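You operate a simulated robot arm through the tools that you are given. There is no shell and no other tool. Be economical: measure what you need, move in short steps, check, and stop when the job is done.

You run a simulated robot arm. Do the job below in one go: nothing can be reset, and whatever is moved stays where it is left.

## Task
Set the FEED knob in the cabinet as the job card says.
Fine: main switch off before the door opens, on again once it is shut and latched.

Only the result counts: the job must be done as asked and must still hold three seconds after the hand-in. Knocking over, shifting, dropping, spilling or breaking anything else fails it.

## Robot
A 7-joint arm with a two-finger parallel gripper, fixed in place. Base frame: the origin is at the foot of the arm, x ahead of it, y to its left, z up. Lengths are in cm, angles in rad, forces in N, time in s.
With the tool pointing down near the work surface it reaches from about 28 to 72 cm from the base axis. Its first joint turns from -2.007 to 2.007 rad. Payload 3.91 kg.
Tool frame: the origin (TCP) lies between the finger pads and is the grasp point; the fingertips stand 3 cm ahead of it; z points along the fingers, y is the line along which they close. Largest opening 11 cm; finger width 2, thickness 1; the body of the gripper, 4.8 by 11.2 cm, starts 5.5 cm behind the TCP.
Orientation is that of the tool frame in the base frame, as a unit quaternion [x, y, z, w]. With the fingers straight down and closing along the base's y, the tool's x points along the base's -x, its y along +y and its z along -z.

## Interface
- The arm moves only by the tool nudge_tool. Its argument "motion" is a list of rows, each an object of numbers (a shift or turn left out is 0, a gripper value left out holds the last): "ax", "ay", "az": the turn, a rotation vector about the tool's x, y, z in rad; "x", "y", "z": the shift along the tool's x, y, z in cm; "gripper": the finger opening in cm, from 0 to 11. In form: [{"ax": .., "ay": .., "az": .., "x": .., "y": .., "z": .., "gripper": ..}, ...]. A call has 1 to 10 rows; each row is the pose to reach, as a shift and turn from the pose commanded when the call began, along the tool's axes at that moment. A row lasts 0.2 s, in which the tool goes at most 5 cm and 0.15 rad; a call with a longer step from one row to the next is refused whole, and so is a gripper value outside its range. A pose out of reach is approached as far as the arm can. The call stops where the force on the tool passes 50 N (or 10 N more than at its start, if that is more) or the arm is blocked; 0.2 s more then pass. The fingers move at their own pace (about 10.8 cm/s each) and stop on an object; they squeeze with about 25 N. The grip force told is the motor's: it shows also when the fingers shut on nothing. Time passes only in rows, and 0.2 s behind the last, so rows that repeat a pose let the fingers close. It gives the time, the measured TCP pose, the force on the tool (base axes), the opening and the grip force at its end, in the units of the frame above (readings bear some noise).
- Cameras (640 x 400 px; columns grow to the right, rows downward): "scene" is fixed at [4.91, -64.17, 177.89]; the picture's right is [0.64, -0.77, 0.00], its down [-0.44, -0.37, -0.82] and it looks along [0.62, 0.52, -0.58] (base axes); focal length 333 px, centre (320, 200). "wrist" rides on the gripper at [7.2, 1.7, -10.3] in the tool frame; the picture's right is [-0.23, 0.97, 0.00], its down [-0.76, -0.18, -0.62] and it looks along [-0.61, -0.14, 0.78] (tool axes); focal length 222 px, centre (320, 200). There is no depth. A picture from a camera that has moved, and an enlarged one, comes with that camera's place and axes in the base frame and with its lens. The place of the scene camera against the robot may be out by one fixed shift of up to 1.2 cm in any direction.
- camera(camera): a new picture of that camera. The clock stands still meanwhile.
- lift_body(by): slides the trunk up (or, below 0, down) by that many cm; the arm rides with it, the base frame stays. It gives what a move gives, with no picture.
- zoom(camera, box): a new picture of the part [left, top, right, bottom] of that camera's present view, enlarged. The clock stands still meanwhile.
- sign_off(): hands the job in; it is judged then, once.

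Work in short steps. Places have to be worked out from the pictures, the camera data and where the tool is seen: move nearer, look again, correct. Check each grasp and each placing, and mend what went wrong. You have 120 turns and 68 pictures in all, those below and enlarged ones among them. Open the gripper and draw the arm clear of the work before you hand the job in, unless the task says otherwise; then end with one line.

The tools are called after ">>>" as a command line: name --argument value ..., lists and objects as JSON in quotes. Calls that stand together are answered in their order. nudge_tool: Moves the arm, as the interface text tells. Its arguments: {"type":"object","properties":{"motion":{"type":"array","items":{"type":"object","properties":{"ax":{"type":"number"},"ay":{"type":"number"},"az":{"type":"number"},"x":{"type":"number"},"y":{"type":"number"},"z":{"type":"number"},"gripper":{"type":"number"}}}}},"required":["motion"]} The other tools are called the same way: lift_body (by) slides the trunk up or down; camera (camera) takes a picture; zoom (camera, box) takes an enlarged picture of a part of a camera's view; sign_off () hands the job in.

At the start:

```text
time: 0.0
position: [45.96, 0.07, 146.2]
tool_rot: [0.0, 1.0, 0.001, 0.0]
contact_force: [0.8, 0.2, -0.3]
width: 10.98
finger_force: 0.1
trunk travel left (down, up): [-92.5, 6.5]
```

scene: 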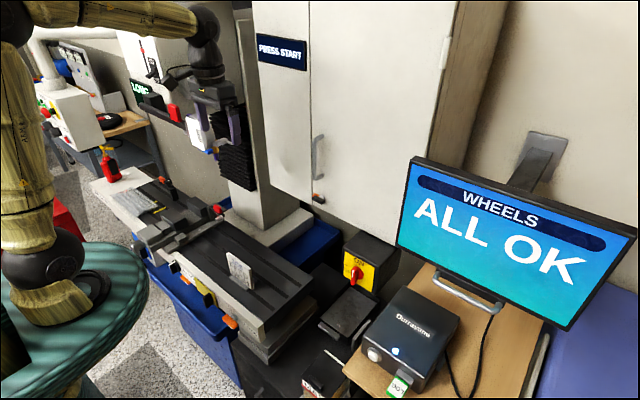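
wrist: 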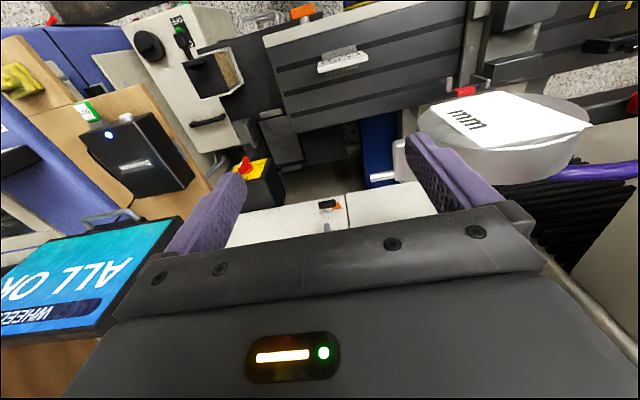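

The scene shows a cabinet with double doors, a red/yellow main switch, and a possible card on the table. I'll zoom in on these parts first.

>>> zoom --camera "scene" --box '[240, 100, 420, 300]'

>>> zoom --camera "scene" --box '[180, 220, 440, 400]'

>>> zoom --camera "scene" --box '[20, 20, 260, 200]'

```text
2.00 times, centred on (330, 200) of scene
camera zoom: at [4.91, -64.17, 177.89], right [0.64, -0.77, 0.0], down [-0.44, -0.37, -0.82], along [0.62, 0.52, -0.58], focal length 665 px, centre (300, 200)
```

zoom: 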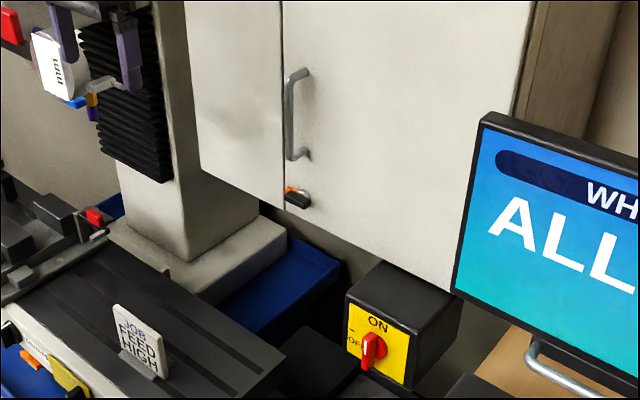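

```text
2.22 times, centred on (310, 310) of scene
camera zoom: at [4.91, -64.17, 177.89], right [0.64, -0.77, 0.0], down [-0.44, -0.37, -0.82], along [0.62, 0.52, -0.58], focal length 739 px, centre (342, -44)
```

zoom: 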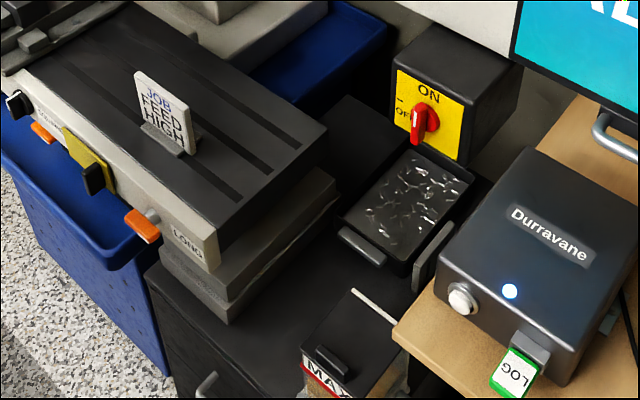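

```text
2.22 times, centred on (140, 110) of scene
camera zoom: at [4.91, -64.17, 177.89], right [0.64, -0.77, 0.0], down [-0.44, -0.37, -0.82], along [0.62, 0.52, -0.58], focal length 739 px, centre (720, 400)
```

zoom: 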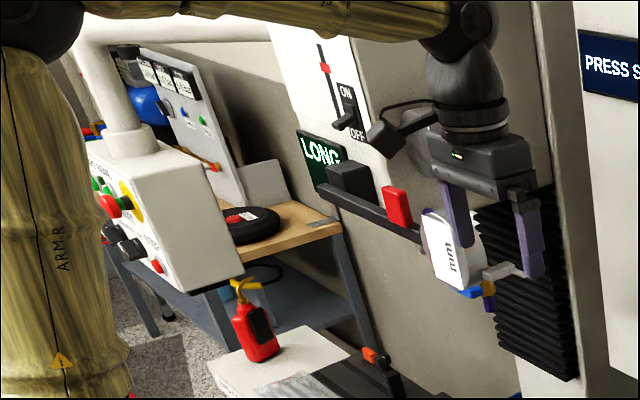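

The job card reads "FEED HIGH". I'll look more closely at the main switch, the latch and the left machine switch.

>>> zoom --camera "scene" --box '[330, 230, 394, 300]'

>>> zoom --camera "scene" --box '[290, 120, 350, 220]'

>>> zoom --camera "wrist" --box '[200, 100, 440, 250]'

```text
5.71 times, centred on (362, 265) of scene
camera zoom: at [4.91, -64.17, 177.89], right [0.64, -0.77, 0.0], down [-0.44, -0.37, -0.82], along [0.62, 0.52, -0.58], focal length 1901 px, centre (80, -171)
```

zoom: 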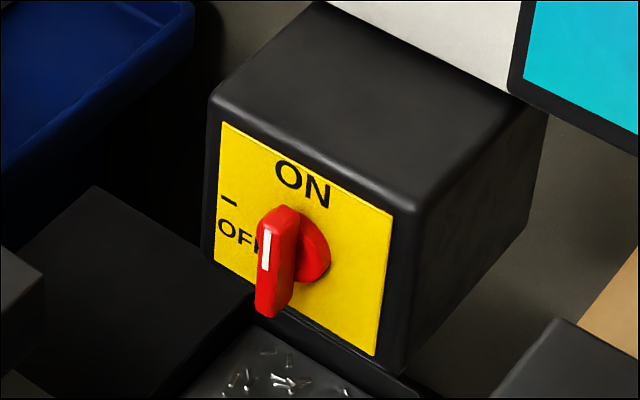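

```text
4.00 times, centred on (320, 170) of scene
camera zoom: at [4.91, -64.17, 177.89], right [0.64, -0.77, 0.0], down [-0.44, -0.37, -0.82], along [0.62, 0.52, -0.58], focal length 1330 px, centre (320, 320)
```

zoom: 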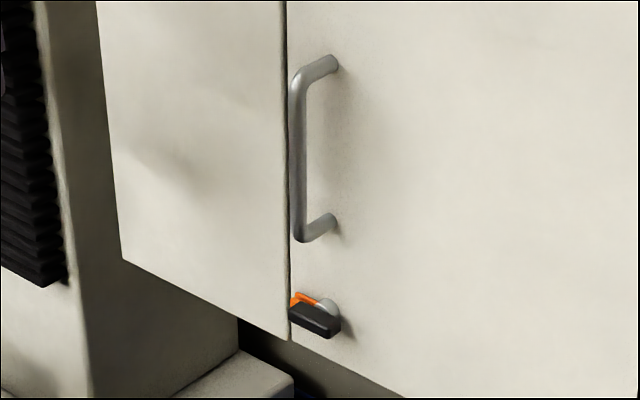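

```text
2.67 times, centred on (320, 175) of wrist
camera zoom: at [38.78, 1.82, 156.58], right [0.23, 0.97, 0.0], down [0.76, -0.18, 0.62], along [0.61, -0.14, -0.78], focal length 592 px, centre (320, 267)
```

zoom: 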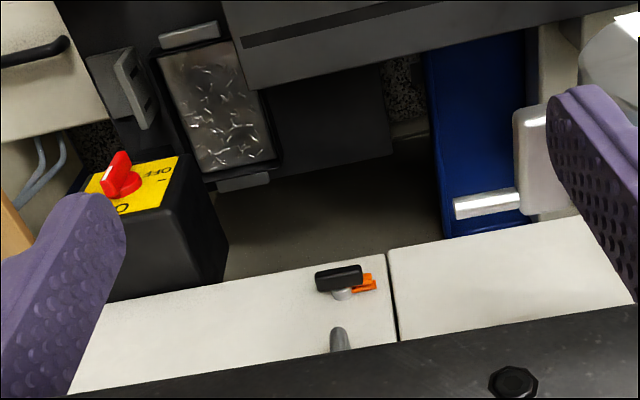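

The main switch grip is upright (ON), about (65.6, -27, 98.6), and OFF is a quarter turn to the left. The latch is near (76.4, -4, 111) and the handle at y≈-5.5, z 122–136. I'll move away from the spindle block first, then start rolling the tool so the camera ends up on top once the tool is horizontal.

>>> nudge_tool --motion '[{"y": -4}, {"y": -8}, {"y": -12}, {"y": -15}]'

>>> nudge_tool --motion '[{"az": 0.15}, {"az": 0.3}, {"az": 0.45}, {"az": 0.6}, {"az": 0.75}, {"az": 0.9}, {"az": 1.05}, {"az": 1.2}, {"az": 1.35}, {"az": 1.5}]'

```text
time: 1.0
position: [46.02, -14.76, 146.1]
tool_rot: [0.0, 1.0, 0.0, 0.0]
contact_force: [-0.2, -0.8, 0.3]
width: 11.02
finger_force: 0.0
trunk travel left (down, up): [-92.5, 6.5]
```

```text
time: 3.2
position: [45.89, -15.05, 146.15]
tool_rot: [0.683, 0.731, -0.001, 0.0]
contact_force: [0.3, 0.2, 0.0]
width: 11.0
finger_force: 0.1
trunk travel left (down, up): [-92.5, 6.5]
```

That roll worked with no contact. I'll carry on to a half turn.

>>> nudge_tool --motion '[{"az": 0.15}, {"az": 0.3}, {"az": 0.45}, {"az": 0.6}, {"az": 0.75}, {"az": 0.9}, {"az": 1.05}, {"az": 1.2}, {"az": 1.35}, {"az": 1.5}]'

>>> nudge_tool --motion '[{"az": 0.1416}]'

```text
time: 5.4
position: [45.89, -15.02, 146.32]
tool_rot: [0.998, 0.07, 0.0, 0.0]
contact_force: [0.3, 0.6, 0.9]
width: 11.0
finger_force: 0.1
trunk travel left (down, up): [-92.5, 6.5]
```

```text
time: 5.8
position: [45.86, -15.04, 146.19]
tool_rot: [1.0, 0.0, 0.0, 0.0]
contact_force: [0.0, 0.6, 0.0]
width: 11.0
finger_force: 0.1
trunk travel left (down, up): [-92.5, 6.5]
```

The tool is rolled a half turn, so now I pitch it to horizontal (pointing +x).

>>> nudge_tool --motion '[{"ay": 0.15}, {"ay": 0.3}, {"ay": 0.45}, {"ay": 0.6}, {"ay": 0.75}, {"ay": 0.9}, {"ay": 1.05}, {"ay": 1.2}, {"ay": 1.35}, {"ay": 1.5}]'

>>> nudge_tool --motion '[{"ay": 0.0708}]'

>>> camera --camera "wrist"

>>> camera --camera "scene"

```text
time: 8.0
position: [46.13, -15.05, 146.36]
tool_rot: [0.731, -0.001, 0.682, 0.001]
contact_force: [0.5, -0.4, -0.2]
width: 10.99
finger_force: 0.0
trunk travel left (down, up): [-92.5, 6.5]
```

```text
time: 8.4
position: [46.6, -15.38, 146.58]
tool_rot: [0.708, 0.0, 0.706, 0.0]
contact_force: [0.5, 0.2, -0.1]
width: 10.99
finger_force: 0.1
out of reach, approached as far as the arm can: row 1
trunk travel left (down, up): [-92.5, 6.5]
```

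```text
59 pictures are left
camera wrist: at [36.45, -17.07, 153.83], right [0.0, -0.97, -0.23], down [-0.62, 0.18, -0.76], along [0.78, 0.14, -0.61], focal length 222 px, centre (320, 200)
```

wrist: 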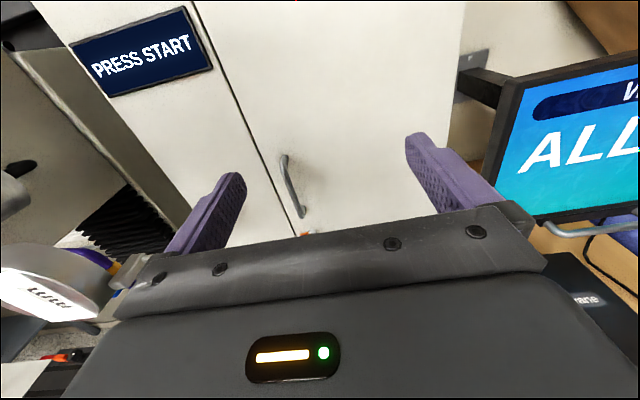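

```text
58 pictures are left
```

scene: 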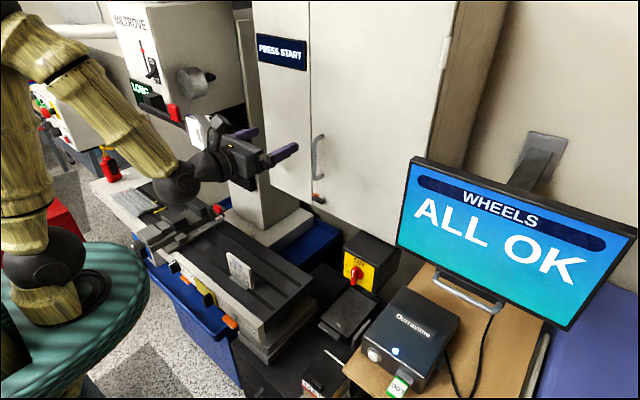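

The tool is horizontal with the camera on top. I shift right and a little forward, in line with the switch, then lower the trunk partway.

>>> nudge_tool --motion '[{"y": 4, "z": 2}, {"y": 8, "z": 4}, {"y": 11.8, "z": 5}]'

>>> lift_body --by -30

>>> camera --camera "wrist"

>>> camera --camera "scene"

```text
time: 9.2
position: [51.4, -27.5, 146.74]
tool_rot: [0.707, 0.0, 0.707, -0.001]
contact_force: [0.7, -0.9, -0.3]
width: 11.03
finger_force: 0.0
trunk travel left (down, up): [-92.5, 6.5]
```

```text
time: 12.2
position: [51.22, -27.29, 116.82]
tool_rot: [0.707, 0.001, 0.707, -0.001]
contact_force: [-0.2, 0.7, 0.8]
width: 10.99
finger_force: 0.1
trunk travel left (down, up): [-62.5, 36.5]
```

```text
57 pictures are left
camera wrist: at [41.05, -28.84, 124.02], right [0.0, -0.97, -0.23], down [-0.62, 0.18, -0.76], along [0.78, 0.14, -0.61], focal length 222 px, centre (320, 200)
```

wrist: 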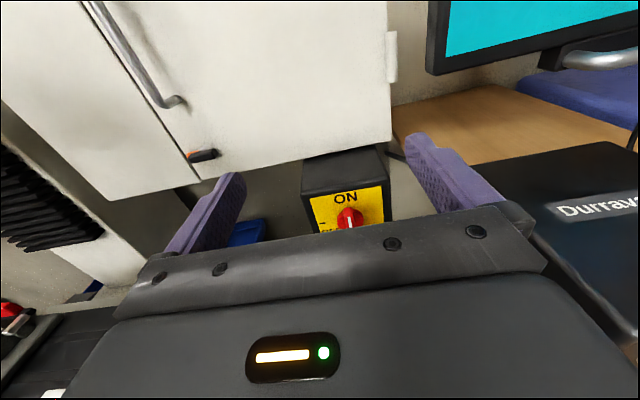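

```text
56 pictures are left
```

scene: 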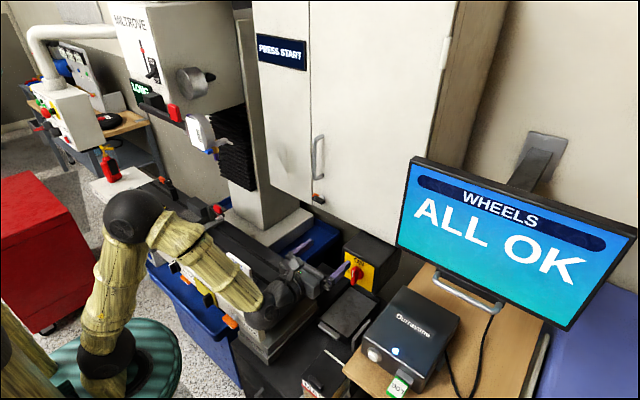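

The switch knob now measures about (66, -27.8, 99.8). I lower with the arm in line with it and look again before approaching.

>>> nudge_tool --motion '[{"x": -4}, {"x": -8}, {"x": -12}, {"x": -17}]'

>>> zoom --camera "wrist" --box '[220, 80, 440, 220]'

>>> camera --camera "scene"

```text
time: 13.2
position: [51.15, -27.41, 99.96]
tool_rot: [0.707, -0.001, 0.707, 0.001]
contact_force: [-0.1, 0.2, 0.3]
width: 10.99
finger_force: 0.0
trunk travel left (down, up): [-62.5, 36.5]
```

```text
2.86 times, centred on (330, 150) of wrist
camera zoom: at [40.97, -28.98, 107.17], right [0.0, -0.97, -0.23], down [-0.62, 0.18, -0.76], along [0.78, 0.14, -0.61], focal length 635 px, centre (291, 343)
```

zoom: 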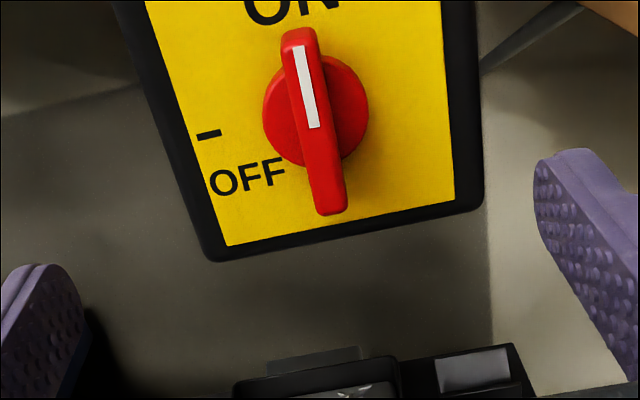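

```text
54 pictures are left
```

scene: 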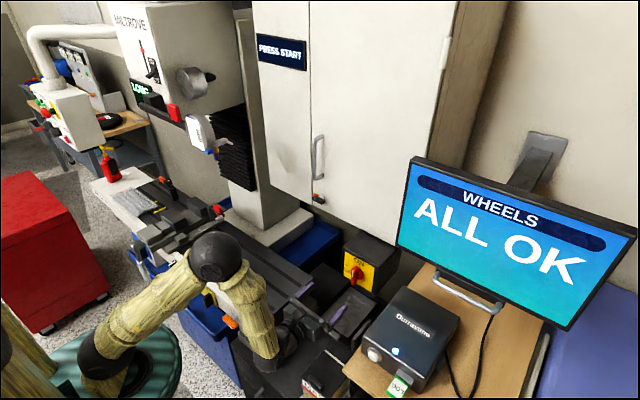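

The knob front is at about (65.6, -27.9, 98.4). I move up to 5 cm short of it, lined up, and narrow the fingers to 6 cm.

>>> nudge_tool --motion '[{"x": -1.5, "y": 0.45, "z": 3, "gripper": 6}, {"x": -1.5, "y": 0.45, "z": 6}, {"x": -1.5, "y": 0.45, "z": 9.2}]'

>>> zoom --camera "wrist" --box '[220, 80, 440, 220]'

>>> zoom --camera "scene" --box '[280, 230, 400, 310]'

```text
time: 14.0
position: [60.67, -28.0, 98.37]
tool_rot: [0.707, 0.0, 0.707, 0.0]
contact_force: [-0.7, 0.0, -0.3]
width: 5.98
finger_force: 0.1
trunk travel left (down, up): [-62.5, 36.5]
```

```text
2.86 times, centred on (330, 150) of wrist
camera zoom: at [50.39, -29.58, 105.7], right [0.0, -0.97, -0.23], down [-0.62, 0.18, -0.76], along [0.78, 0.14, -0.61], focal length 635 px, centre (291, 343)
```

zoom: 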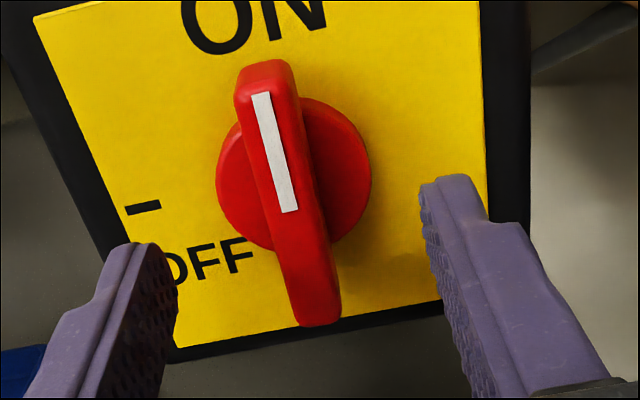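

```text
5.00 times, centred on (340, 270) of scene
camera zoom: at [4.91, -64.17, 177.89], right [0.64, -0.77, 0.0], down [-0.44, -0.37, -0.82], along [0.62, 0.52, -0.58], focal length 1663 px, centre (220, -150)
```

zoom: 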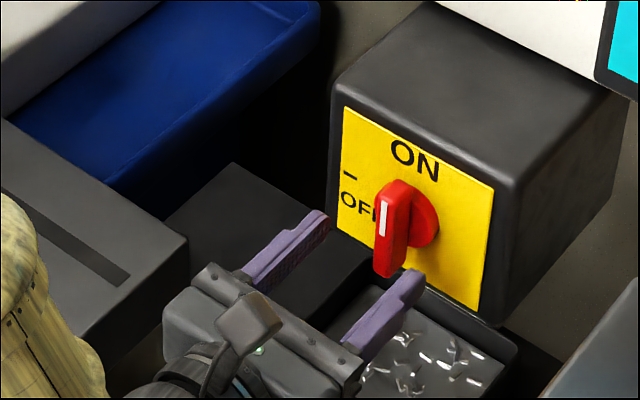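

Triangulating from the two views puts the grip front at x≈65.4, centred at y≈-27.9, z≈98.1. I advance so the fingertips overlap the grip by about 2 cm, then close.

>>> nudge_tool --motion '[{"x": -0.25, "y": -0.1, "z": 2}, {"x": -0.25, "y": -0.1, "z": 3.7}, {"x": -0.25, "y": -0.1, "z": 3.7, "gripper": 0}, {"x": -0.25, "y": -0.1, "z": 3.7}, {"x": -0.25, "y": -0.1, "z": 3.7}]'

>>> zoom --camera "wrist" --box '[220, 80, 440, 220]'

```text
time: 15.2
position: [64.11, -27.97, 98.19]
tool_rot: [0.707, 0.0, 0.707, 0.001]
contact_force: [0.9, -12.1, 1.5]
width: 4.16
finger_force: 45.4
trunk travel left (down, up): [-62.5, 36.5]
```

```text
2.86 times, centred on (330, 150) of wrist
camera zoom: at [53.88, -29.55, 105.45], right [0.0, -0.97, -0.23], down [-0.62, 0.18, -0.76], along [0.78, 0.14, -0.61], focal length 635 px, centre (291, 343)
```

zoom: 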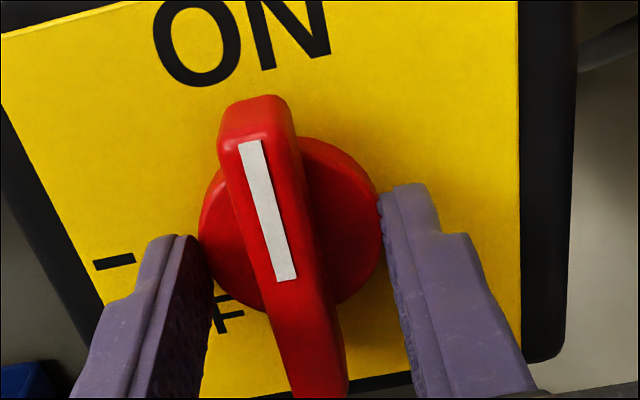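

The fingers shut on the round base (4.2 cm), so they were too deep. I open, back off 1.2 cm and close again.

>>> nudge_tool --motion '[{"gripper": 5.5}, {"gripper": 5.5}, {"z": -1.2}, {"z": -1.2, "gripper": 0}, {"z": -1.2}, {"z": -1.2}]'

>>> zoom --camera "wrist" --box '[220, 80, 440, 220]'

```text
time: 16.6
position: [62.94, -27.95, 98.32]
tool_rot: [0.706, -0.001, 0.708, 0.001]
contact_force: [3.4, -13.4, 5.0]
width: 1.41
finger_force: 45.1
trunk travel left (down, up): [-62.5, 36.5]
```

```text
2.86 times, centred on (330, 150) of wrist
camera zoom: at [52.72, -29.56, 105.46], right [0.0, -0.97, -0.23], down [-0.62, 0.18, -0.76], along [0.78, 0.14, -0.61], focal length 635 px, centre (291, 343)
```

zoom: 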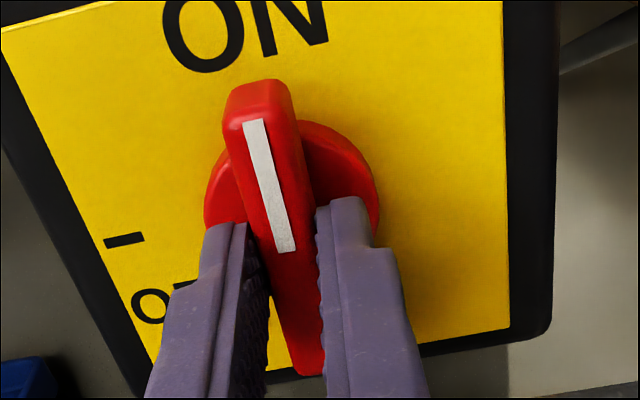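

The grip is held (1.4 cm). The pivot looks about 0.5 cm above the TCP, so I turn the knob counter-clockwise towards OFF about that point.

>>> nudge_tool --motion '[{"az": -0.15, "x": 0.0, "y": 0.1}, {"az": -0.3, "x": 0.02, "y": 0.2}, {"az": -0.45, "x": 0.05, "y": 0.28}, {"az": -0.6, "x": 0.09, "y": 0.35}, {"az": -0.75, "x": 0.13, "y": 0.42}, {"az": -0.9, "x": 0.19, "y": 0.47}, {"az": -1.05, "x": 0.25, "y": 0.52}, {"az": -1.2, "x": 0.32, "y": 0.55}, {"az": -1.35, "x": 0.39, "y": 0.58}, {"az": -1.5, "x": 0.46, "y": 0.6}]'

>>> camera --camera "wrist"

>>> zoom --camera "scene" --box '[280, 230, 400, 310]'

```text
time: 18.8
position: [62.93, -27.96, 98.15]
tool_rot: [0.517, 0.484, 0.516, 0.481]
contact_force: [1.5, 12.4, -10.8]
width: 1.35
finger_force: 45.8
trunk travel left (down, up): [-62.5, 36.5]
```

```text
49 pictures are left
camera wrist: at [52.72, -20.83, 100.48], right [0.01, -0.29, 0.96], down [-0.62, -0.75, -0.23], along [0.78, -0.59, -0.19], focal length 222 px, centre (320, 200)
```

wrist: 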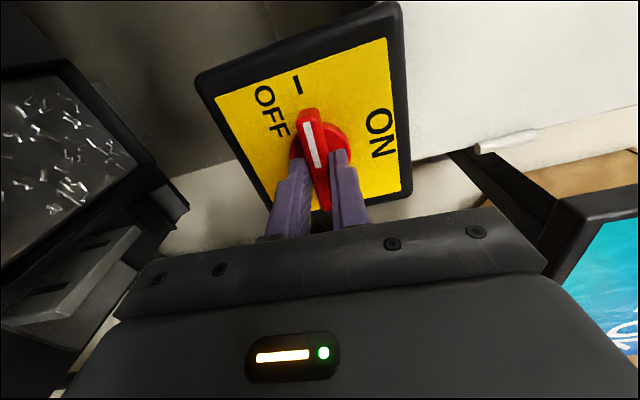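

```text
5.00 times, centred on (340, 270) of scene
camera zoom: at [4.91, -64.17, 177.89], right [0.64, -0.77, 0.0], down [-0.44, -0.37, -0.82], along [0.62, 0.52, -0.58], focal length 1663 px, centre (220, -150)
```

zoom: 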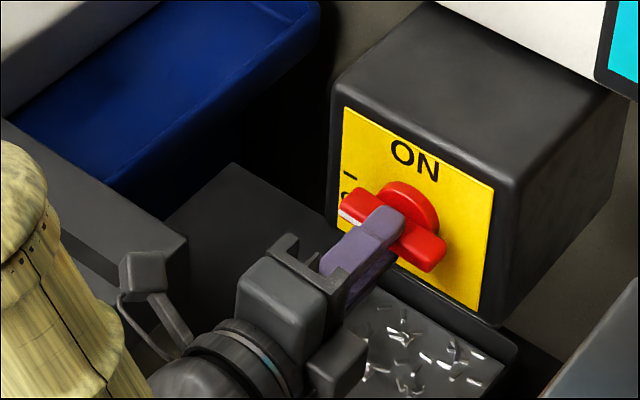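

The white mark now points nearly at the OFF tick, and the pivot matches the original TCP point. I finish the last bit of turn and recentre, then release and back off.

>>> nudge_tool --motion '[{"az": -0.1, "x": 0.55, "y": -0.4}, {"az": -0.1, "x": 0.55, "y": -0.4}]'

>>> nudge_tool --motion '[{"gripper": 5}, {"gripper": 5}, {"gripper": 5, "z": -3}, {"z": -7}, {"z": -9}]'

>>> zoom --camera "scene" --box '[280, 230, 400, 310]'

>>> camera --camera "wrist"

```text
time: 19.4
position: [62.92, -28.09, 98.16]
tool_rot: [0.493, 0.505, 0.492, 0.51]
contact_force: [17.8, -10.0, 9.5]
width: 1.42
finger_force: 45.1
trunk travel left (down, up): [-62.5, 36.5]
```

```text
time: 20.6
position: [53.73, -27.26, 98.22]
tool_rot: [0.492, 0.508, 0.492, 0.507]
contact_force: [0.3, -0.2, 0.5]
width: 5.0
finger_force: 0.0
trunk travel left (down, up): [-62.5, 36.5]
```

```text
5.00 times, centred on (340, 270) of scene
camera zoom: at [4.91, -64.17, 177.89], right [0.64, -0.77, 0.0], down [-0.44, -0.37, -0.82], along [0.62, 0.52, -0.58], focal length 1663 px, centre (220, -150)
```

zoom: 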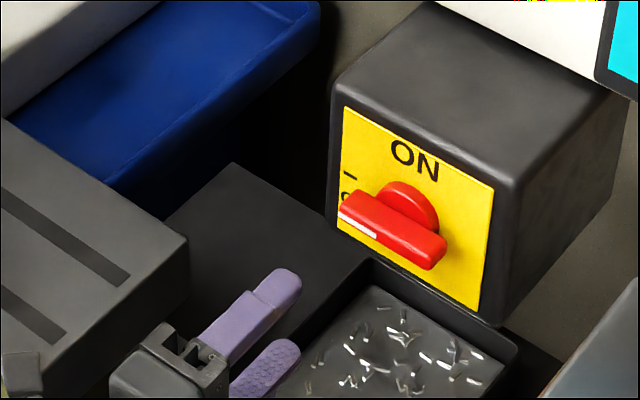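

```text
46 pictures are left
camera wrist: at [43.49, -19.93, 99.77], right [0.0, -0.2, 0.98], down [-0.62, -0.77, -0.16], along [0.78, -0.61, -0.12], focal length 222 px, centre (320, 200)
```

wrist: 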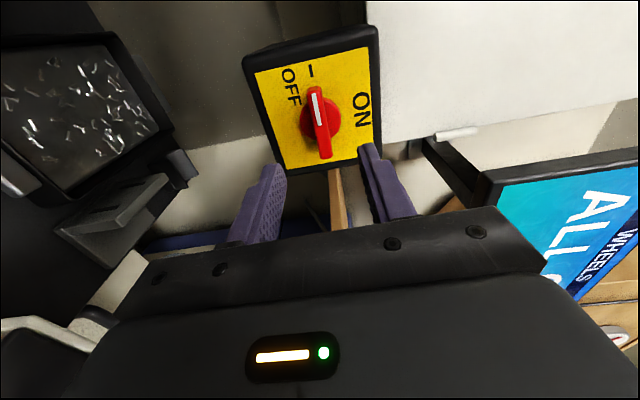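

The main switch is OFF. Next is the latch, so I move up and left in steps to stand in front of it and look.

>>> nudge_tool --motion '[{"y": 4}, {"y": 8}, {"y": 12, "x": 2}, {"y": 13, "x": 6}, {"y": 13, "x": 10}, {"y": 13, "x": 14}, {"y": 13, "x": 18}, {"y": 13, "x": 20.5}]'

>>> camera --camera "wrist"

>>> camera --camera "scene"

```text
time: 22.4
position: [53.73, -6.58, 110.75]
tool_rot: [0.492, 0.508, 0.492, 0.508]
contact_force: [-0.2, 0.0, -0.4]
width: 5.0
finger_force: 0.0
trunk travel left (down, up): [-62.5, 36.5]
```

```text
45 pictures are left
camera wrist: at [43.57, 0.84, 112.18], right [0.0, -0.2, 0.98], down [-0.62, -0.77, -0.15], along [0.78, -0.61, -0.12], focal length 222 px, centre (320, 200)
```

wrist: 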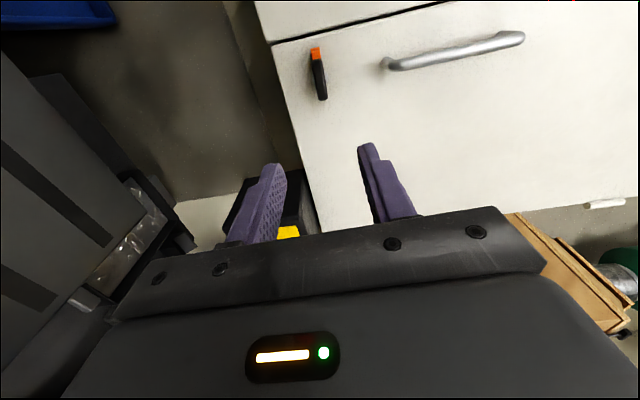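

```text
44 pictures are left
```

scene: 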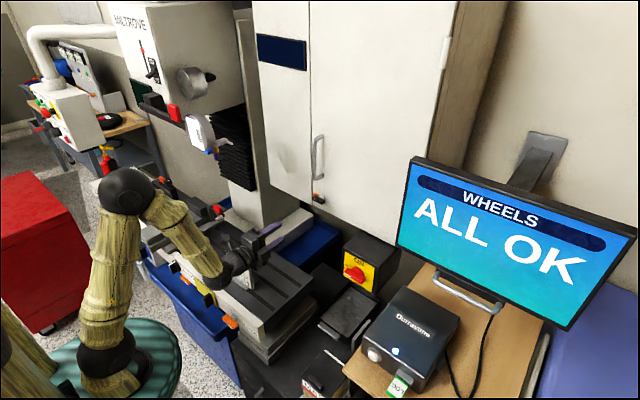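

The PRESS START display has gone dark, which confirms power is off. I zoom in on the latch.

>>> zoom --camera "wrist" --box '[270, 30, 398, 110]'

>>> zoom --camera "scene" --box '[300, 180, 348, 210]'

```text
5.00 times, centred on (334, 70) of wrist
camera zoom: at [43.57, 0.84, 112.18], right [0.0, -0.2, 0.98], down [-0.62, -0.77, -0.15], along [0.78, -0.61, -0.12], focal length 1111 px, centre (250, 850)
```

zoom: 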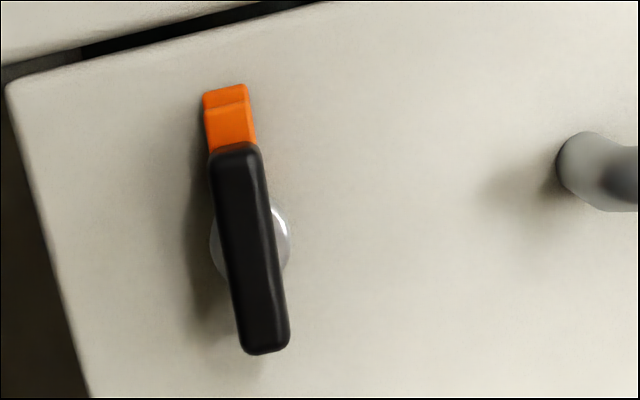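

```text
13.33 times, centred on (324, 195) of scene
camera zoom: at [4.91, -64.17, 177.89], right [0.64, -0.77, 0.0], down [-0.44, -0.37, -0.82], along [0.62, 0.52, -0.58], focal length 4435 px, centre (267, 267)
```

zoom: 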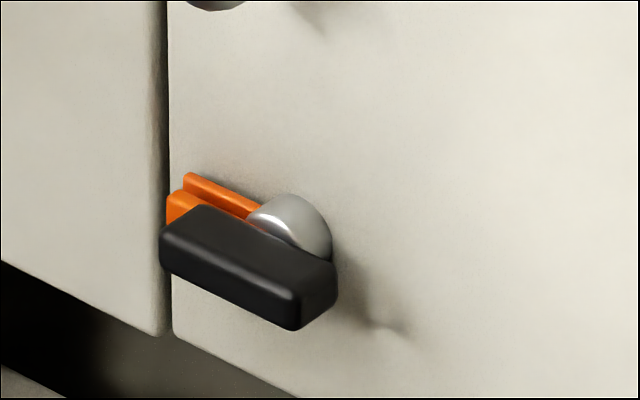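

The latch is a T-bar centred near (75, -4.6, 111) with its orange pointer towards the seam (latched). I approach to about 9 cm in front of it and triangulate.

>>> nudge_tool --motion '[{"z": 4, "x": 0.8, "y": 0.1}, {"z": 8, "x": 1.6, "y": 0.3}, {"z": 12, "x": 2, "y": 0.35}]'

>>> camera --camera "wrist"

>>> zoom --camera "wrist" --box '[240, 80, 400, 180]'

```text
time: 23.2
position: [62.0, -4.78, 112.59]
tool_rot: [0.492, 0.508, 0.493, 0.506]
contact_force: [0.7, -0.4, -0.3]
width: 5.04
finger_force: 0.0
out of reach, approached as far as the arm can: row 2, 3
trunk travel left (down, up): [-62.5, 36.5]
```

```text
41 pictures are left
camera wrist: at [51.86, 2.64, 114.11], right [0.0, -0.2, 0.98], down [-0.62, -0.77, -0.15], along [0.78, -0.61, -0.12], focal length 222 px, centre (320, 200)
```

wrist: 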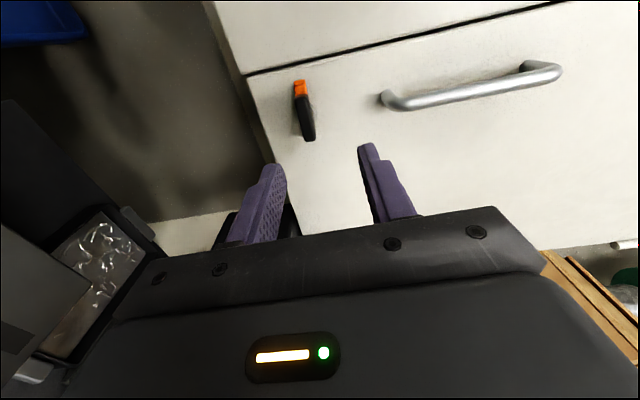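

```text
4.00 times, centred on (320, 130) of wrist
camera zoom: at [51.86, 2.64, 114.11], right [0.0, -0.2, 0.98], down [-0.62, -0.77, -0.15], along [0.78, -0.61, -0.12], focal length 888 px, centre (320, 480)
```

zoom: 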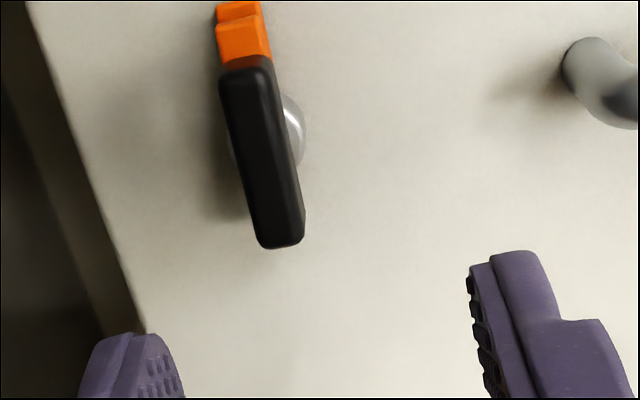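

The arm hits a limit here: at this trunk height the shoulder is too low for a level tool. I retreat, raise the trunk, and come back down with the arm.

>>> nudge_tool --motion '[{"z": -4}, {"z": -8}, {"z": -9, "y": -3}, {"z": -9, "y": -6}]'

>>> lift_body --by 14

>>> nudge_tool --motion '[{"y": -4}, {"y": -8}]'

```text
time: 24.2
position: [53.6, -4.96, 110.18]
tool_rot: [0.493, 0.507, 0.493, 0.507]
contact_force: [-1.2, 0.0, -0.7]
width: 5.01
finger_force: 0.0
out of reach, approached as far as the arm can: row 3, 4
trunk travel left (down, up): [-62.5, 36.5]
```

```text
time: 25.9
position: [53.52, -4.99, 124.27]
tool_rot: [0.493, 0.507, 0.493, 0.507]
contact_force: [-0.8, 0.5, 0.6]
width: 5.05
finger_force: 0.0
trunk travel left (down, up): [-76.5, 22.5]
```

```text
time: 26.5
position: [53.96, -6.83, 122.45]
tool_rot: [0.493, 0.507, 0.493, 0.506]
contact_force: [0.5, -1.2, 0.4]
width: 5.03
finger_force: 0.1
out of reach, approached as far as the arm can: row 1, 2
trunk travel left (down, up): [-76.5, 22.5]
```

The limit shows up again when I go down near y=-5, so I look at the arm's configuration.

>>> camera --camera "scene"

```text
39 pictures are left
```

scene: 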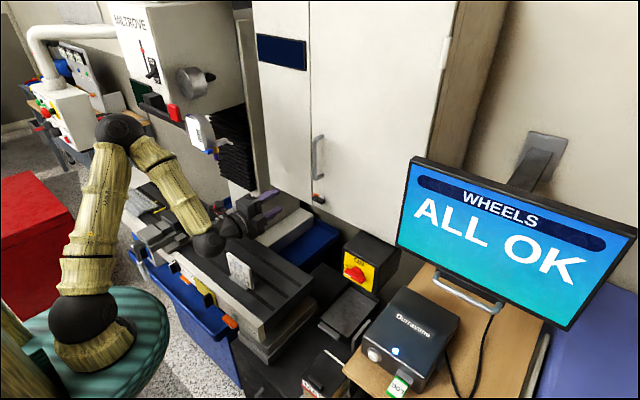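

Only moves towards y≈-5 get clipped, which suggests a wrist limit tied to roll or yaw. I test by rolling a little each way at this clear spot.

>>> nudge_tool --motion '[{"az": 0.15}, {"az": 0.3}, {"az": 0.45}]'

>>> nudge_tool --motion '[{"z": 2}, {"z": 4}]'

```text
time: 27.3
position: [53.7, -6.4, 122.61]
tool_rot: [0.593, 0.384, 0.595, 0.383]
contact_force: [0.1, -1.4, -0.1]
width: 5.0
finger_force: 0.1
trunk travel left (down, up): [-76.5, 22.5]
```

```text
time: 27.9
position: [55.46, -6.07, 123.43]
tool_rot: [0.593, 0.386, 0.594, 0.383]
contact_force: [0.6, -0.1, 0.1]
width: 5.0
finger_force: 0.2
out of reach, approached as far as the arm can: row 1, 2
trunk travel left (down, up): [-76.5, 22.5]
```

Still limited regardless of roll, so it's the reach radius: the wrist was fine at the switch's larger radius. I restore the roll and swing right, then approach along a larger radius.

>>> nudge_tool --motion '[{"az": -0.15}, {"az": -0.3}, {"az": -0.43}]'

>>> nudge_tool --motion '[{"x": -4}, {"x": -8}, {"x": -12}, {"x": -16}, {"x": -18}]'

>>> nudge_tool --motion '[{"z": 3, "y": -3}, {"z": 6, "y": -6}, {"z": 8, "y": -9}, {"z": 8, "y": -12}]'

```text
time: 28.7
position: [55.6, -5.9, 123.36]
tool_rot: [0.496, 0.505, 0.498, 0.502]
contact_force: [0.2, 1.3, -0.2]
width: 5.0
finger_force: 0.1
trunk travel left (down, up): [-76.5, 22.5]
```

```text
time: 29.9
position: [55.09, -24.05, 123.56]
tool_rot: [0.498, 0.503, 0.497, 0.502]
contact_force: [-1.0, -1.1, -0.4]
width: 5.02
finger_force: 0.0
trunk travel left (down, up): [-76.5, 22.5]
```

```text
time: 30.9
position: [63.28, -24.38, 111.38]
tool_rot: [0.498, 0.502, 0.497, 0.503]
contact_force: [0.4, 0.0, -0.4]
width: 4.98
finger_force: 0.0
trunk travel left (down, up): [-76.5, 22.5]
```

That pose is fine. I now swing left, keeping the radius large.

>>> nudge_tool --motion '[{"x": 3, "z": 1}, {"x": 6, "z": 2.5}, {"x": 9, "z": 3.5}]'

>>> nudge_tool --motion '[{"x": 3, "z": 0.5}, {"x": 6, "z": 1}, {"x": 9, "z": 1.5}, {"x": 10.5, "z": 1.5}]'

```text
time: 31.7
position: [66.64, -15.01, 111.15]
tool_rot: [0.497, 0.502, 0.497, 0.503]
contact_force: [0.1, 0.2, -0.2]
width: 5.04
finger_force: 0.1
trunk travel left (down, up): [-76.5, 22.5]
```

```text
time: 32.7
position: [67.59, -9.23, 111.04]
tool_rot: [0.497, 0.502, 0.498, 0.502]
contact_force: [-0.7, 0.1, 0.1]
width: 5.02
finger_force: 0.0
out of reach, approached as far as the arm can: row 3, 4
trunk travel left (down, up): [-76.5, 22.5]
```

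It's clipped at y≈-9. I test whether a roll the other way (back towards the original roll) frees it, backing off a little first.

>>> nudge_tool --motion '[{"z": -4, "x": -3}, {"z": -5, "x": -4, "az": -0.15}, {"z": -5, "x": -4, "az": -0.3}, {"z": -5, "x": -4, "az": -0.45}, {"z": -5, "x": -4, "az": -0.6}, {"z": -5, "x": -4, "az": -0.75}, {"z": -5, "x": -4, "az": -0.9}]'

>>> nudge_tool --motion '[{"az": -0.15}, {"az": -0.3}, {"az": -0.45}, {"az": -0.6}, {"az": -0.671}]'

```text
time: 34.3
position: [62.85, -12.99, 111.2]
tool_rot: [0.23, 0.669, 0.229, 0.669]
contact_force: [0.3, 0.5, -0.3]
width: 5.02
finger_force: 0.1
trunk travel left (down, up): [-76.5, 22.5]
```

```text
time: 35.5
position: [62.83, -12.82, 111.15]
tool_rot: [-0.004, 0.707, -0.004, 0.707]
contact_force: [0.2, -0.2, -0.7]
width: 5.0
finger_force: 0.1
trunk travel left (down, up): [-76.5, 22.5]
```

The camera is underneath now and the fingers close along y. I try moving left and forward from here.

>>> nudge_tool --motion '[{"y": 3, "z": 1}, {"y": 6, "z": 2}, {"y": 8.2, "z": 3}]'

>>> camera --camera "scene"

>>> camera --camera "wrist"

```text
time: 36.3
position: [65.59, -9.19, 112.41]
tool_rot: [-0.016, 0.709, 0.011, 0.705]
contact_force: [-0.4, 0.7, -1.2]
width: 5.01
finger_force: 0.0
out of reach, approached as far as the arm can: row 1, 2, 3
trunk travel left (down, up): [-76.5, 22.5]
```

```text
38 pictures are left
```

scene: 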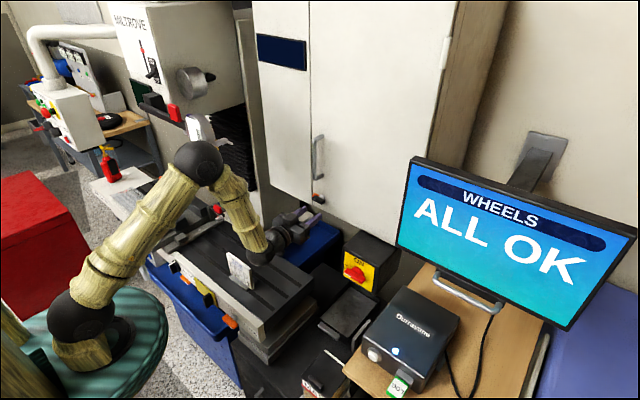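

```text
37 pictures are left
camera wrist: at [55.29, -7.85, 105.2], right [-0.04, 0.97, 0.22], down [-0.61, -0.2, 0.77], along [0.79, -0.11, 0.6], focal length 222 px, centre (320, 200)
```

wrist: 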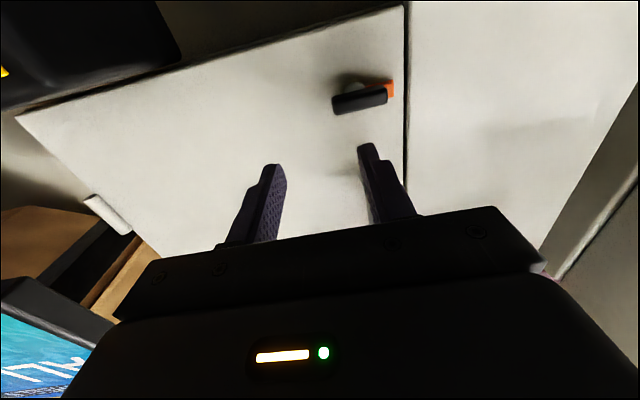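

The roll makes no difference. The data fit a forearm-twist limit when the tool lies in the arm's own vertical plane, so yawing the tool about 0.25 rad to the left should free it (which also suits the door swing). I back off, yaw, and roll to camera-left for the horizontal latch bar.

>>> nudge_tool --motion '[{"z": -3, "y": -3}, {"z": -5, "y": -4, "ax": -0.13}, {"z": -5, "y": -4, "ax": -0.25}]'

>>> nudge_tool --motion '[{"az": 0.15}, {"az": 0.3}, {"az": 0.45}, {"az": 0.6}, {"az": 0.75}, {"az": 0.9}, {"az": 1.05}, {"az": 1.2}, {"az": 1.35}, {"az": 1.5}]'

>>> nudge_tool --motion '[{"az": 0.07}]'

```text
time: 37.1
position: [60.37, -13.34, 111.83]
tool_rot: [-0.094, 0.702, 0.085, 0.701]
contact_force: [-0.1, -0.7, -0.2]
width: 5.02
finger_force: 0.1
trunk travel left (down, up): [-76.5, 22.5]
```

```text
time: 39.3
position: [60.37, -13.2, 111.76]
tool_rot: [0.412, 0.575, 0.542, 0.454]
contact_force: [0.3, 0.2, -0.7]
width: 4.98
finger_force: 0.0
trunk travel left (down, up): [-76.5, 22.5]
```

```text
time: 39.7
position: [60.15, -13.36, 111.73]
tool_rot: [0.432, 0.56, 0.556, 0.436]
contact_force: [-0.2, -0.1, -0.4]
width: 5.01
finger_force: 0.1
trunk travel left (down, up): [-76.5, 22.5]
```

Orientation is as planned. I move into line about 8.5 cm short of the latch bar.

>>> nudge_tool --motion '[{"x": 1.5, "z": 2.8, "y": -0.3}, {"x": 3, "z": 5.6, "y": -0.7}, {"x": 4.5, "z": 8.5, "y": -0.7}]'

>>> zoom --camera "wrist" --box '[200, 60, 440, 210]'

```text
time: 40.5
position: [67.54, -6.71, 111.0]
tool_rot: [0.432, 0.561, 0.555, 0.436]
contact_force: [-0.5, 0.0, 0.4]
width: 5.0
finger_force: 0.1
trunk travel left (down, up): [-76.5, 22.5]
```

```text
2.67 times, centred on (320, 135) of wrist
camera zoom: at [55.89, -2.07, 112.71], right [0.06, -0.21, 0.98], down [-0.42, -0.89, -0.17], along [0.91, -0.4, -0.14], focal length 592 px, centre (320, 373)
```

zoom: 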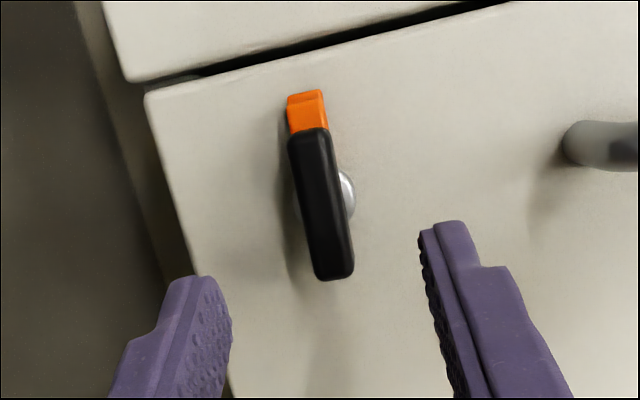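

The arm reaches fine now. The bar is centred at about (75.3, -4.9, 111.05), in line with the fingers. I advance 5.2 cm and close.

>>> nudge_tool --motion '[{"z": 2.5}, {"z": 4.5}, {"z": 5.2, "x": -0.1}, {"z": 5.2, "x": -0.1, "gripper": 0}, {"z": 5.2, "x": -0.1}, {"z": 5.2, "x": -0.1}]'

>>> zoom --camera "wrist" --box '[200, 60, 440, 210]'

```text
time: 41.9
position: [72.74, -5.39, 111.0]
tool_rot: [0.431, 0.562, 0.556, 0.435]
contact_force: [1.4, 1.4, -0.4]
width: 1.36
finger_force: 44.7
trunk travel left (down, up): [-76.5, 22.5]
```

```text
2.67 times, centred on (320, 135) of wrist
camera zoom: at [61.09, -0.96, 112.68], right [0.06, -0.21, 0.98], down [-0.41, -0.89, -0.17], along [0.91, -0.4, -0.14], focal length 592 px, centre (320, 373)
```

zoom: 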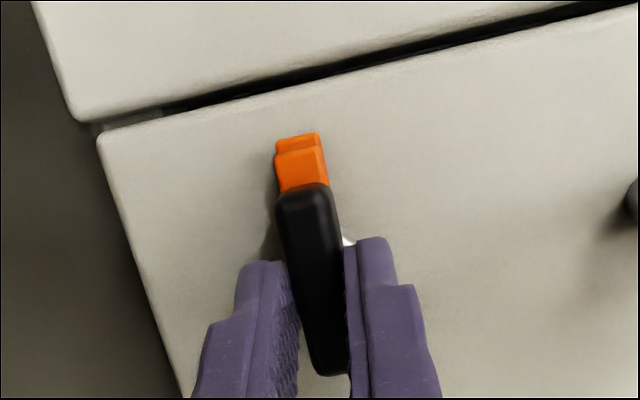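

The bar is held at 1.36 cm. I try a small clockwise turn (pointer up) about the door normal, watching the force.

>>> nudge_tool --motion '[{"ax": -0.037, "az": 0.145, "y": -0.07}, {"ax": -0.074, "az": 0.29, "y": -0.15, "x": 0.02}, {"ax": -0.111, "az": 0.436, "y": -0.22, "x": 0.05, "z": 0.01}]'

>>> zoom --camera "wrist" --box '[200, 60, 440, 210]'

```text
time: 42.7
position: [72.62, -5.56, 110.77]
tool_rot: [0.518, 0.424, 0.667, 0.328]
contact_force: [8.5, 0.9, 0.5]
width: 2.48
finger_force: 44.6
trunk travel left (down, up): [-76.5, 22.5]
```

```text
2.67 times, centred on (320, 135) of wrist
camera zoom: at [60.91, -2.14, 114.2], right [0.06, -0.61, 0.79], down [-0.41, -0.73, -0.54], along [0.91, -0.3, -0.3], focal length 592 px, centre (320, 373)
```

zoom: 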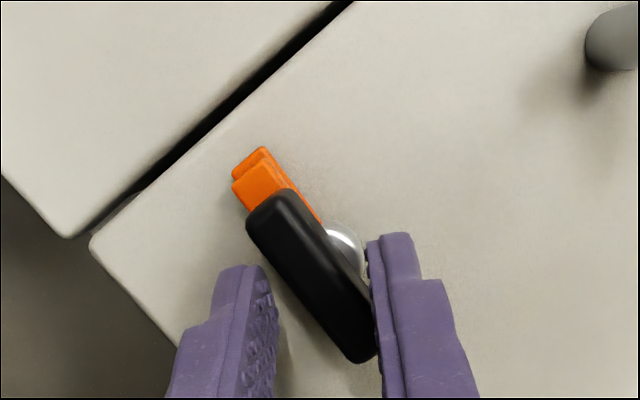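

The bar held still while the fingers spread, so that direction is blocked. I go back and turn counter-clockwise (pointer down).

>>> nudge_tool --motion '[{"az": -0.15}, {"az": -0.3}, {"az": -0.45}]'

>>> nudge_tool --motion '[{"ax": 0.037, "az": -0.145, "y": 0.27}, {"ax": 0.074, "az": -0.29, "y": 0.35, "x": 0.02}, {"ax": 0.111, "az": -0.436, "y": 0.42, "x": 0.05, "z": 0.01}]'

>>> zoom --camera "wrist" --box '[200, 60, 440, 210]'

```text
time: 43.5
position: [72.49, -5.67, 110.68]
tool_rot: [0.411, 0.529, 0.576, 0.469]
contact_force: [-2.4, -0.4, -3.8]
width: 1.43
finger_force: 45.3
trunk travel left (down, up): [-76.5, 22.5]
```

```text
time: 44.3
position: [72.55, -5.61, 111.06]
tool_rot: [0.312, 0.637, 0.43, 0.558]
contact_force: [-1.0, 1.7, -12.6]
width: 1.39
finger_force: 45.2
trunk travel left (down, up): [-76.5, 22.5]
```

```text
2.67 times, centred on (320, 135) of wrist
camera zoom: at [61.1, -0.44, 109.42], right [-0.04, 0.22, 0.97], down [-0.46, -0.87, 0.18], along [0.89, -0.44, 0.14], focal length 592 px, centre (320, 373)
```

zoom: 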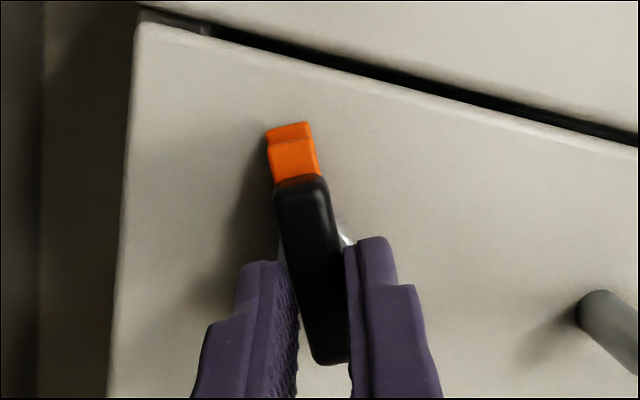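

It turns counter-clockwise, about 26° so far. I continue for the remaining ~64°.

>>> nudge_tool --motion '[{"ax": 0.025, "ay": 0.011, "az": -0.137, "x": 0.03, "y": 0.05}, {"ax": 0.05, "ay": 0.022, "az": -0.274, "x": 0.05, "y": 0.1}, {"ax": 0.075, "ay": 0.033, "az": -0.412, "x": 0.08, "y": 0.15}, {"ax": 0.101, "ay": 0.045, "az": -0.549, "x": 0.1, "y": 0.2}, {"ax": 0.126, "ay": 0.056, "az": -0.686, "x": 0.13, "y": 0.25}, {"ax": 0.151, "ay": 0.067, "az": -0.823, "x": 0.15, "y": 0.3}, {"ax": 0.176, "ay": 0.078, "az": -0.96, "x": 0.18, "y": 0.35}, {"ax": 0.202, "ay": 0.09, "az": -1.098, "x": 0.2, "y": 0.4}]'

>>> zoom --camera "wrist" --box '[200, 60, 440, 210]'

>>> zoom --camera "scene" --box '[270, 160, 366, 220]'

```text
time: 46.1
position: [72.51, -5.25, 111.46]
tool_rot: [-0.032, 0.765, 0.026, 0.643]
contact_force: [-0.2, -2.9, -6.3]
width: 1.43
finger_force: 44.4
trunk travel left (down, up): [-76.5, 22.5]
```

```text
2.67 times, centred on (320, 135) of wrist
camera zoom: at [61.09, -4.39, 106.21], right [-0.04, 0.97, 0.22], down [-0.47, -0.22, 0.86], along [0.88, -0.07, 0.46], focal length 592 px, centre (320, 373)
```

zoom: 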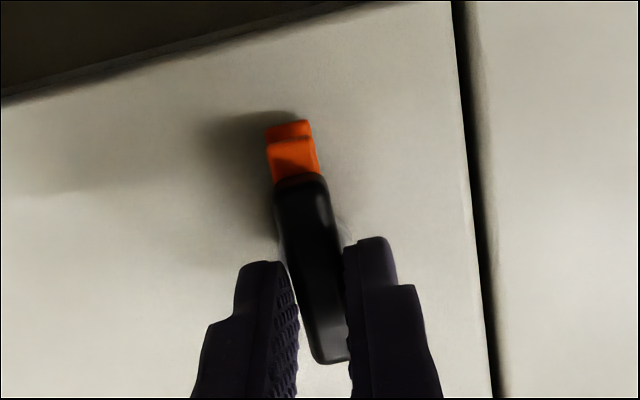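

```text
6.67 times, centred on (318, 190) of scene
camera zoom: at [4.91, -64.17, 177.89], right [0.64, -0.77, 0.0], down [-0.44, -0.37, -0.82], along [0.62, 0.52, -0.58], focal length 2217 px, centre (333, 267)
```

zoom: 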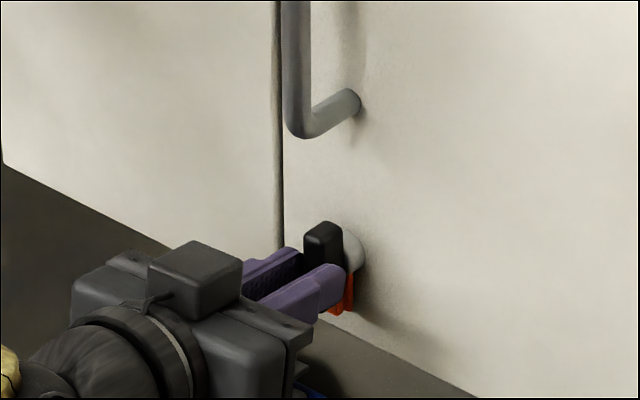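

The latch is turned fully with its pointer down. I release, back off and check that it stays.

>>> nudge_tool --motion '[{"gripper": 4}, {"gripper": 4}, {"z": -3, "gripper": 4}, {"z": -7}, {"z": -9}]'

>>> lift_body --by 18

>>> camera --camera "wrist"

>>> zoom --camera "scene" --box '[220, 100, 380, 220]'

```text
time: 47.3
position: [63.67, -5.91, 113.03]
tool_rot: [-0.032, 0.766, 0.027, 0.641]
contact_force: [-0.5, -0.6, 0.9]
width: 3.99
finger_force: 0.0
trunk travel left (down, up): [-76.5, 22.5]
```

```text
time: 49.3
position: [63.63, -5.82, 130.83]
tool_rot: [-0.033, 0.766, 0.028, 0.642]
contact_force: [-0.2, -0.6, 0.0]
width: 3.99
finger_force: 0.0
trunk travel left (down, up): [-94.5, 4.5]
```

```text
30 pictures are left
camera wrist: at [52.25, -5.04, 125.67], right [-0.04, 0.97, 0.22], down [-0.46, -0.22, 0.86], along [0.89, -0.07, 0.46], focal length 222 px, centre (320, 200)
```

wrist: 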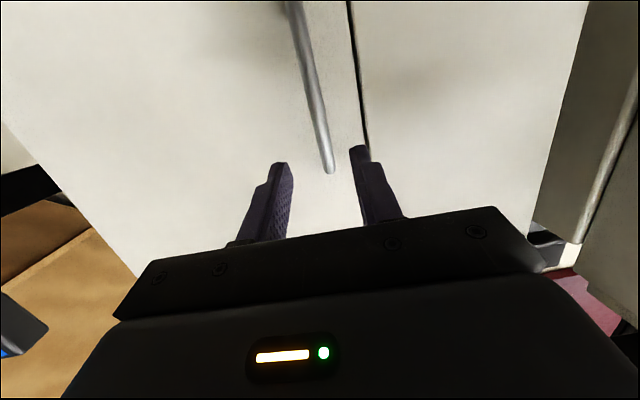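

```text
3.33 times, centred on (300, 160) of scene
camera zoom: at [4.91, -64.17, 177.89], right [0.64, -0.77, 0.0], down [-0.44, -0.37, -0.82], along [0.62, 0.52, -0.58], focal length 1109 px, centre (387, 333)
```

zoom: 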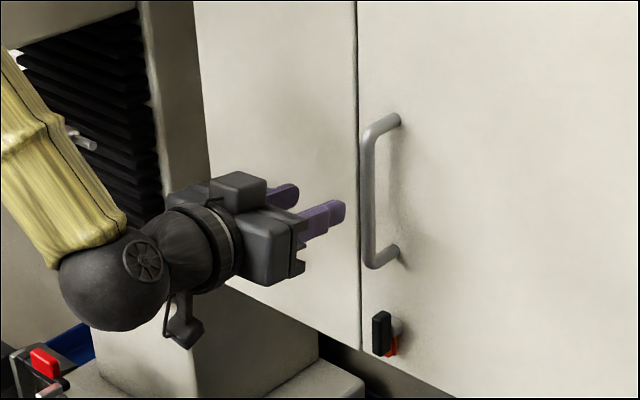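

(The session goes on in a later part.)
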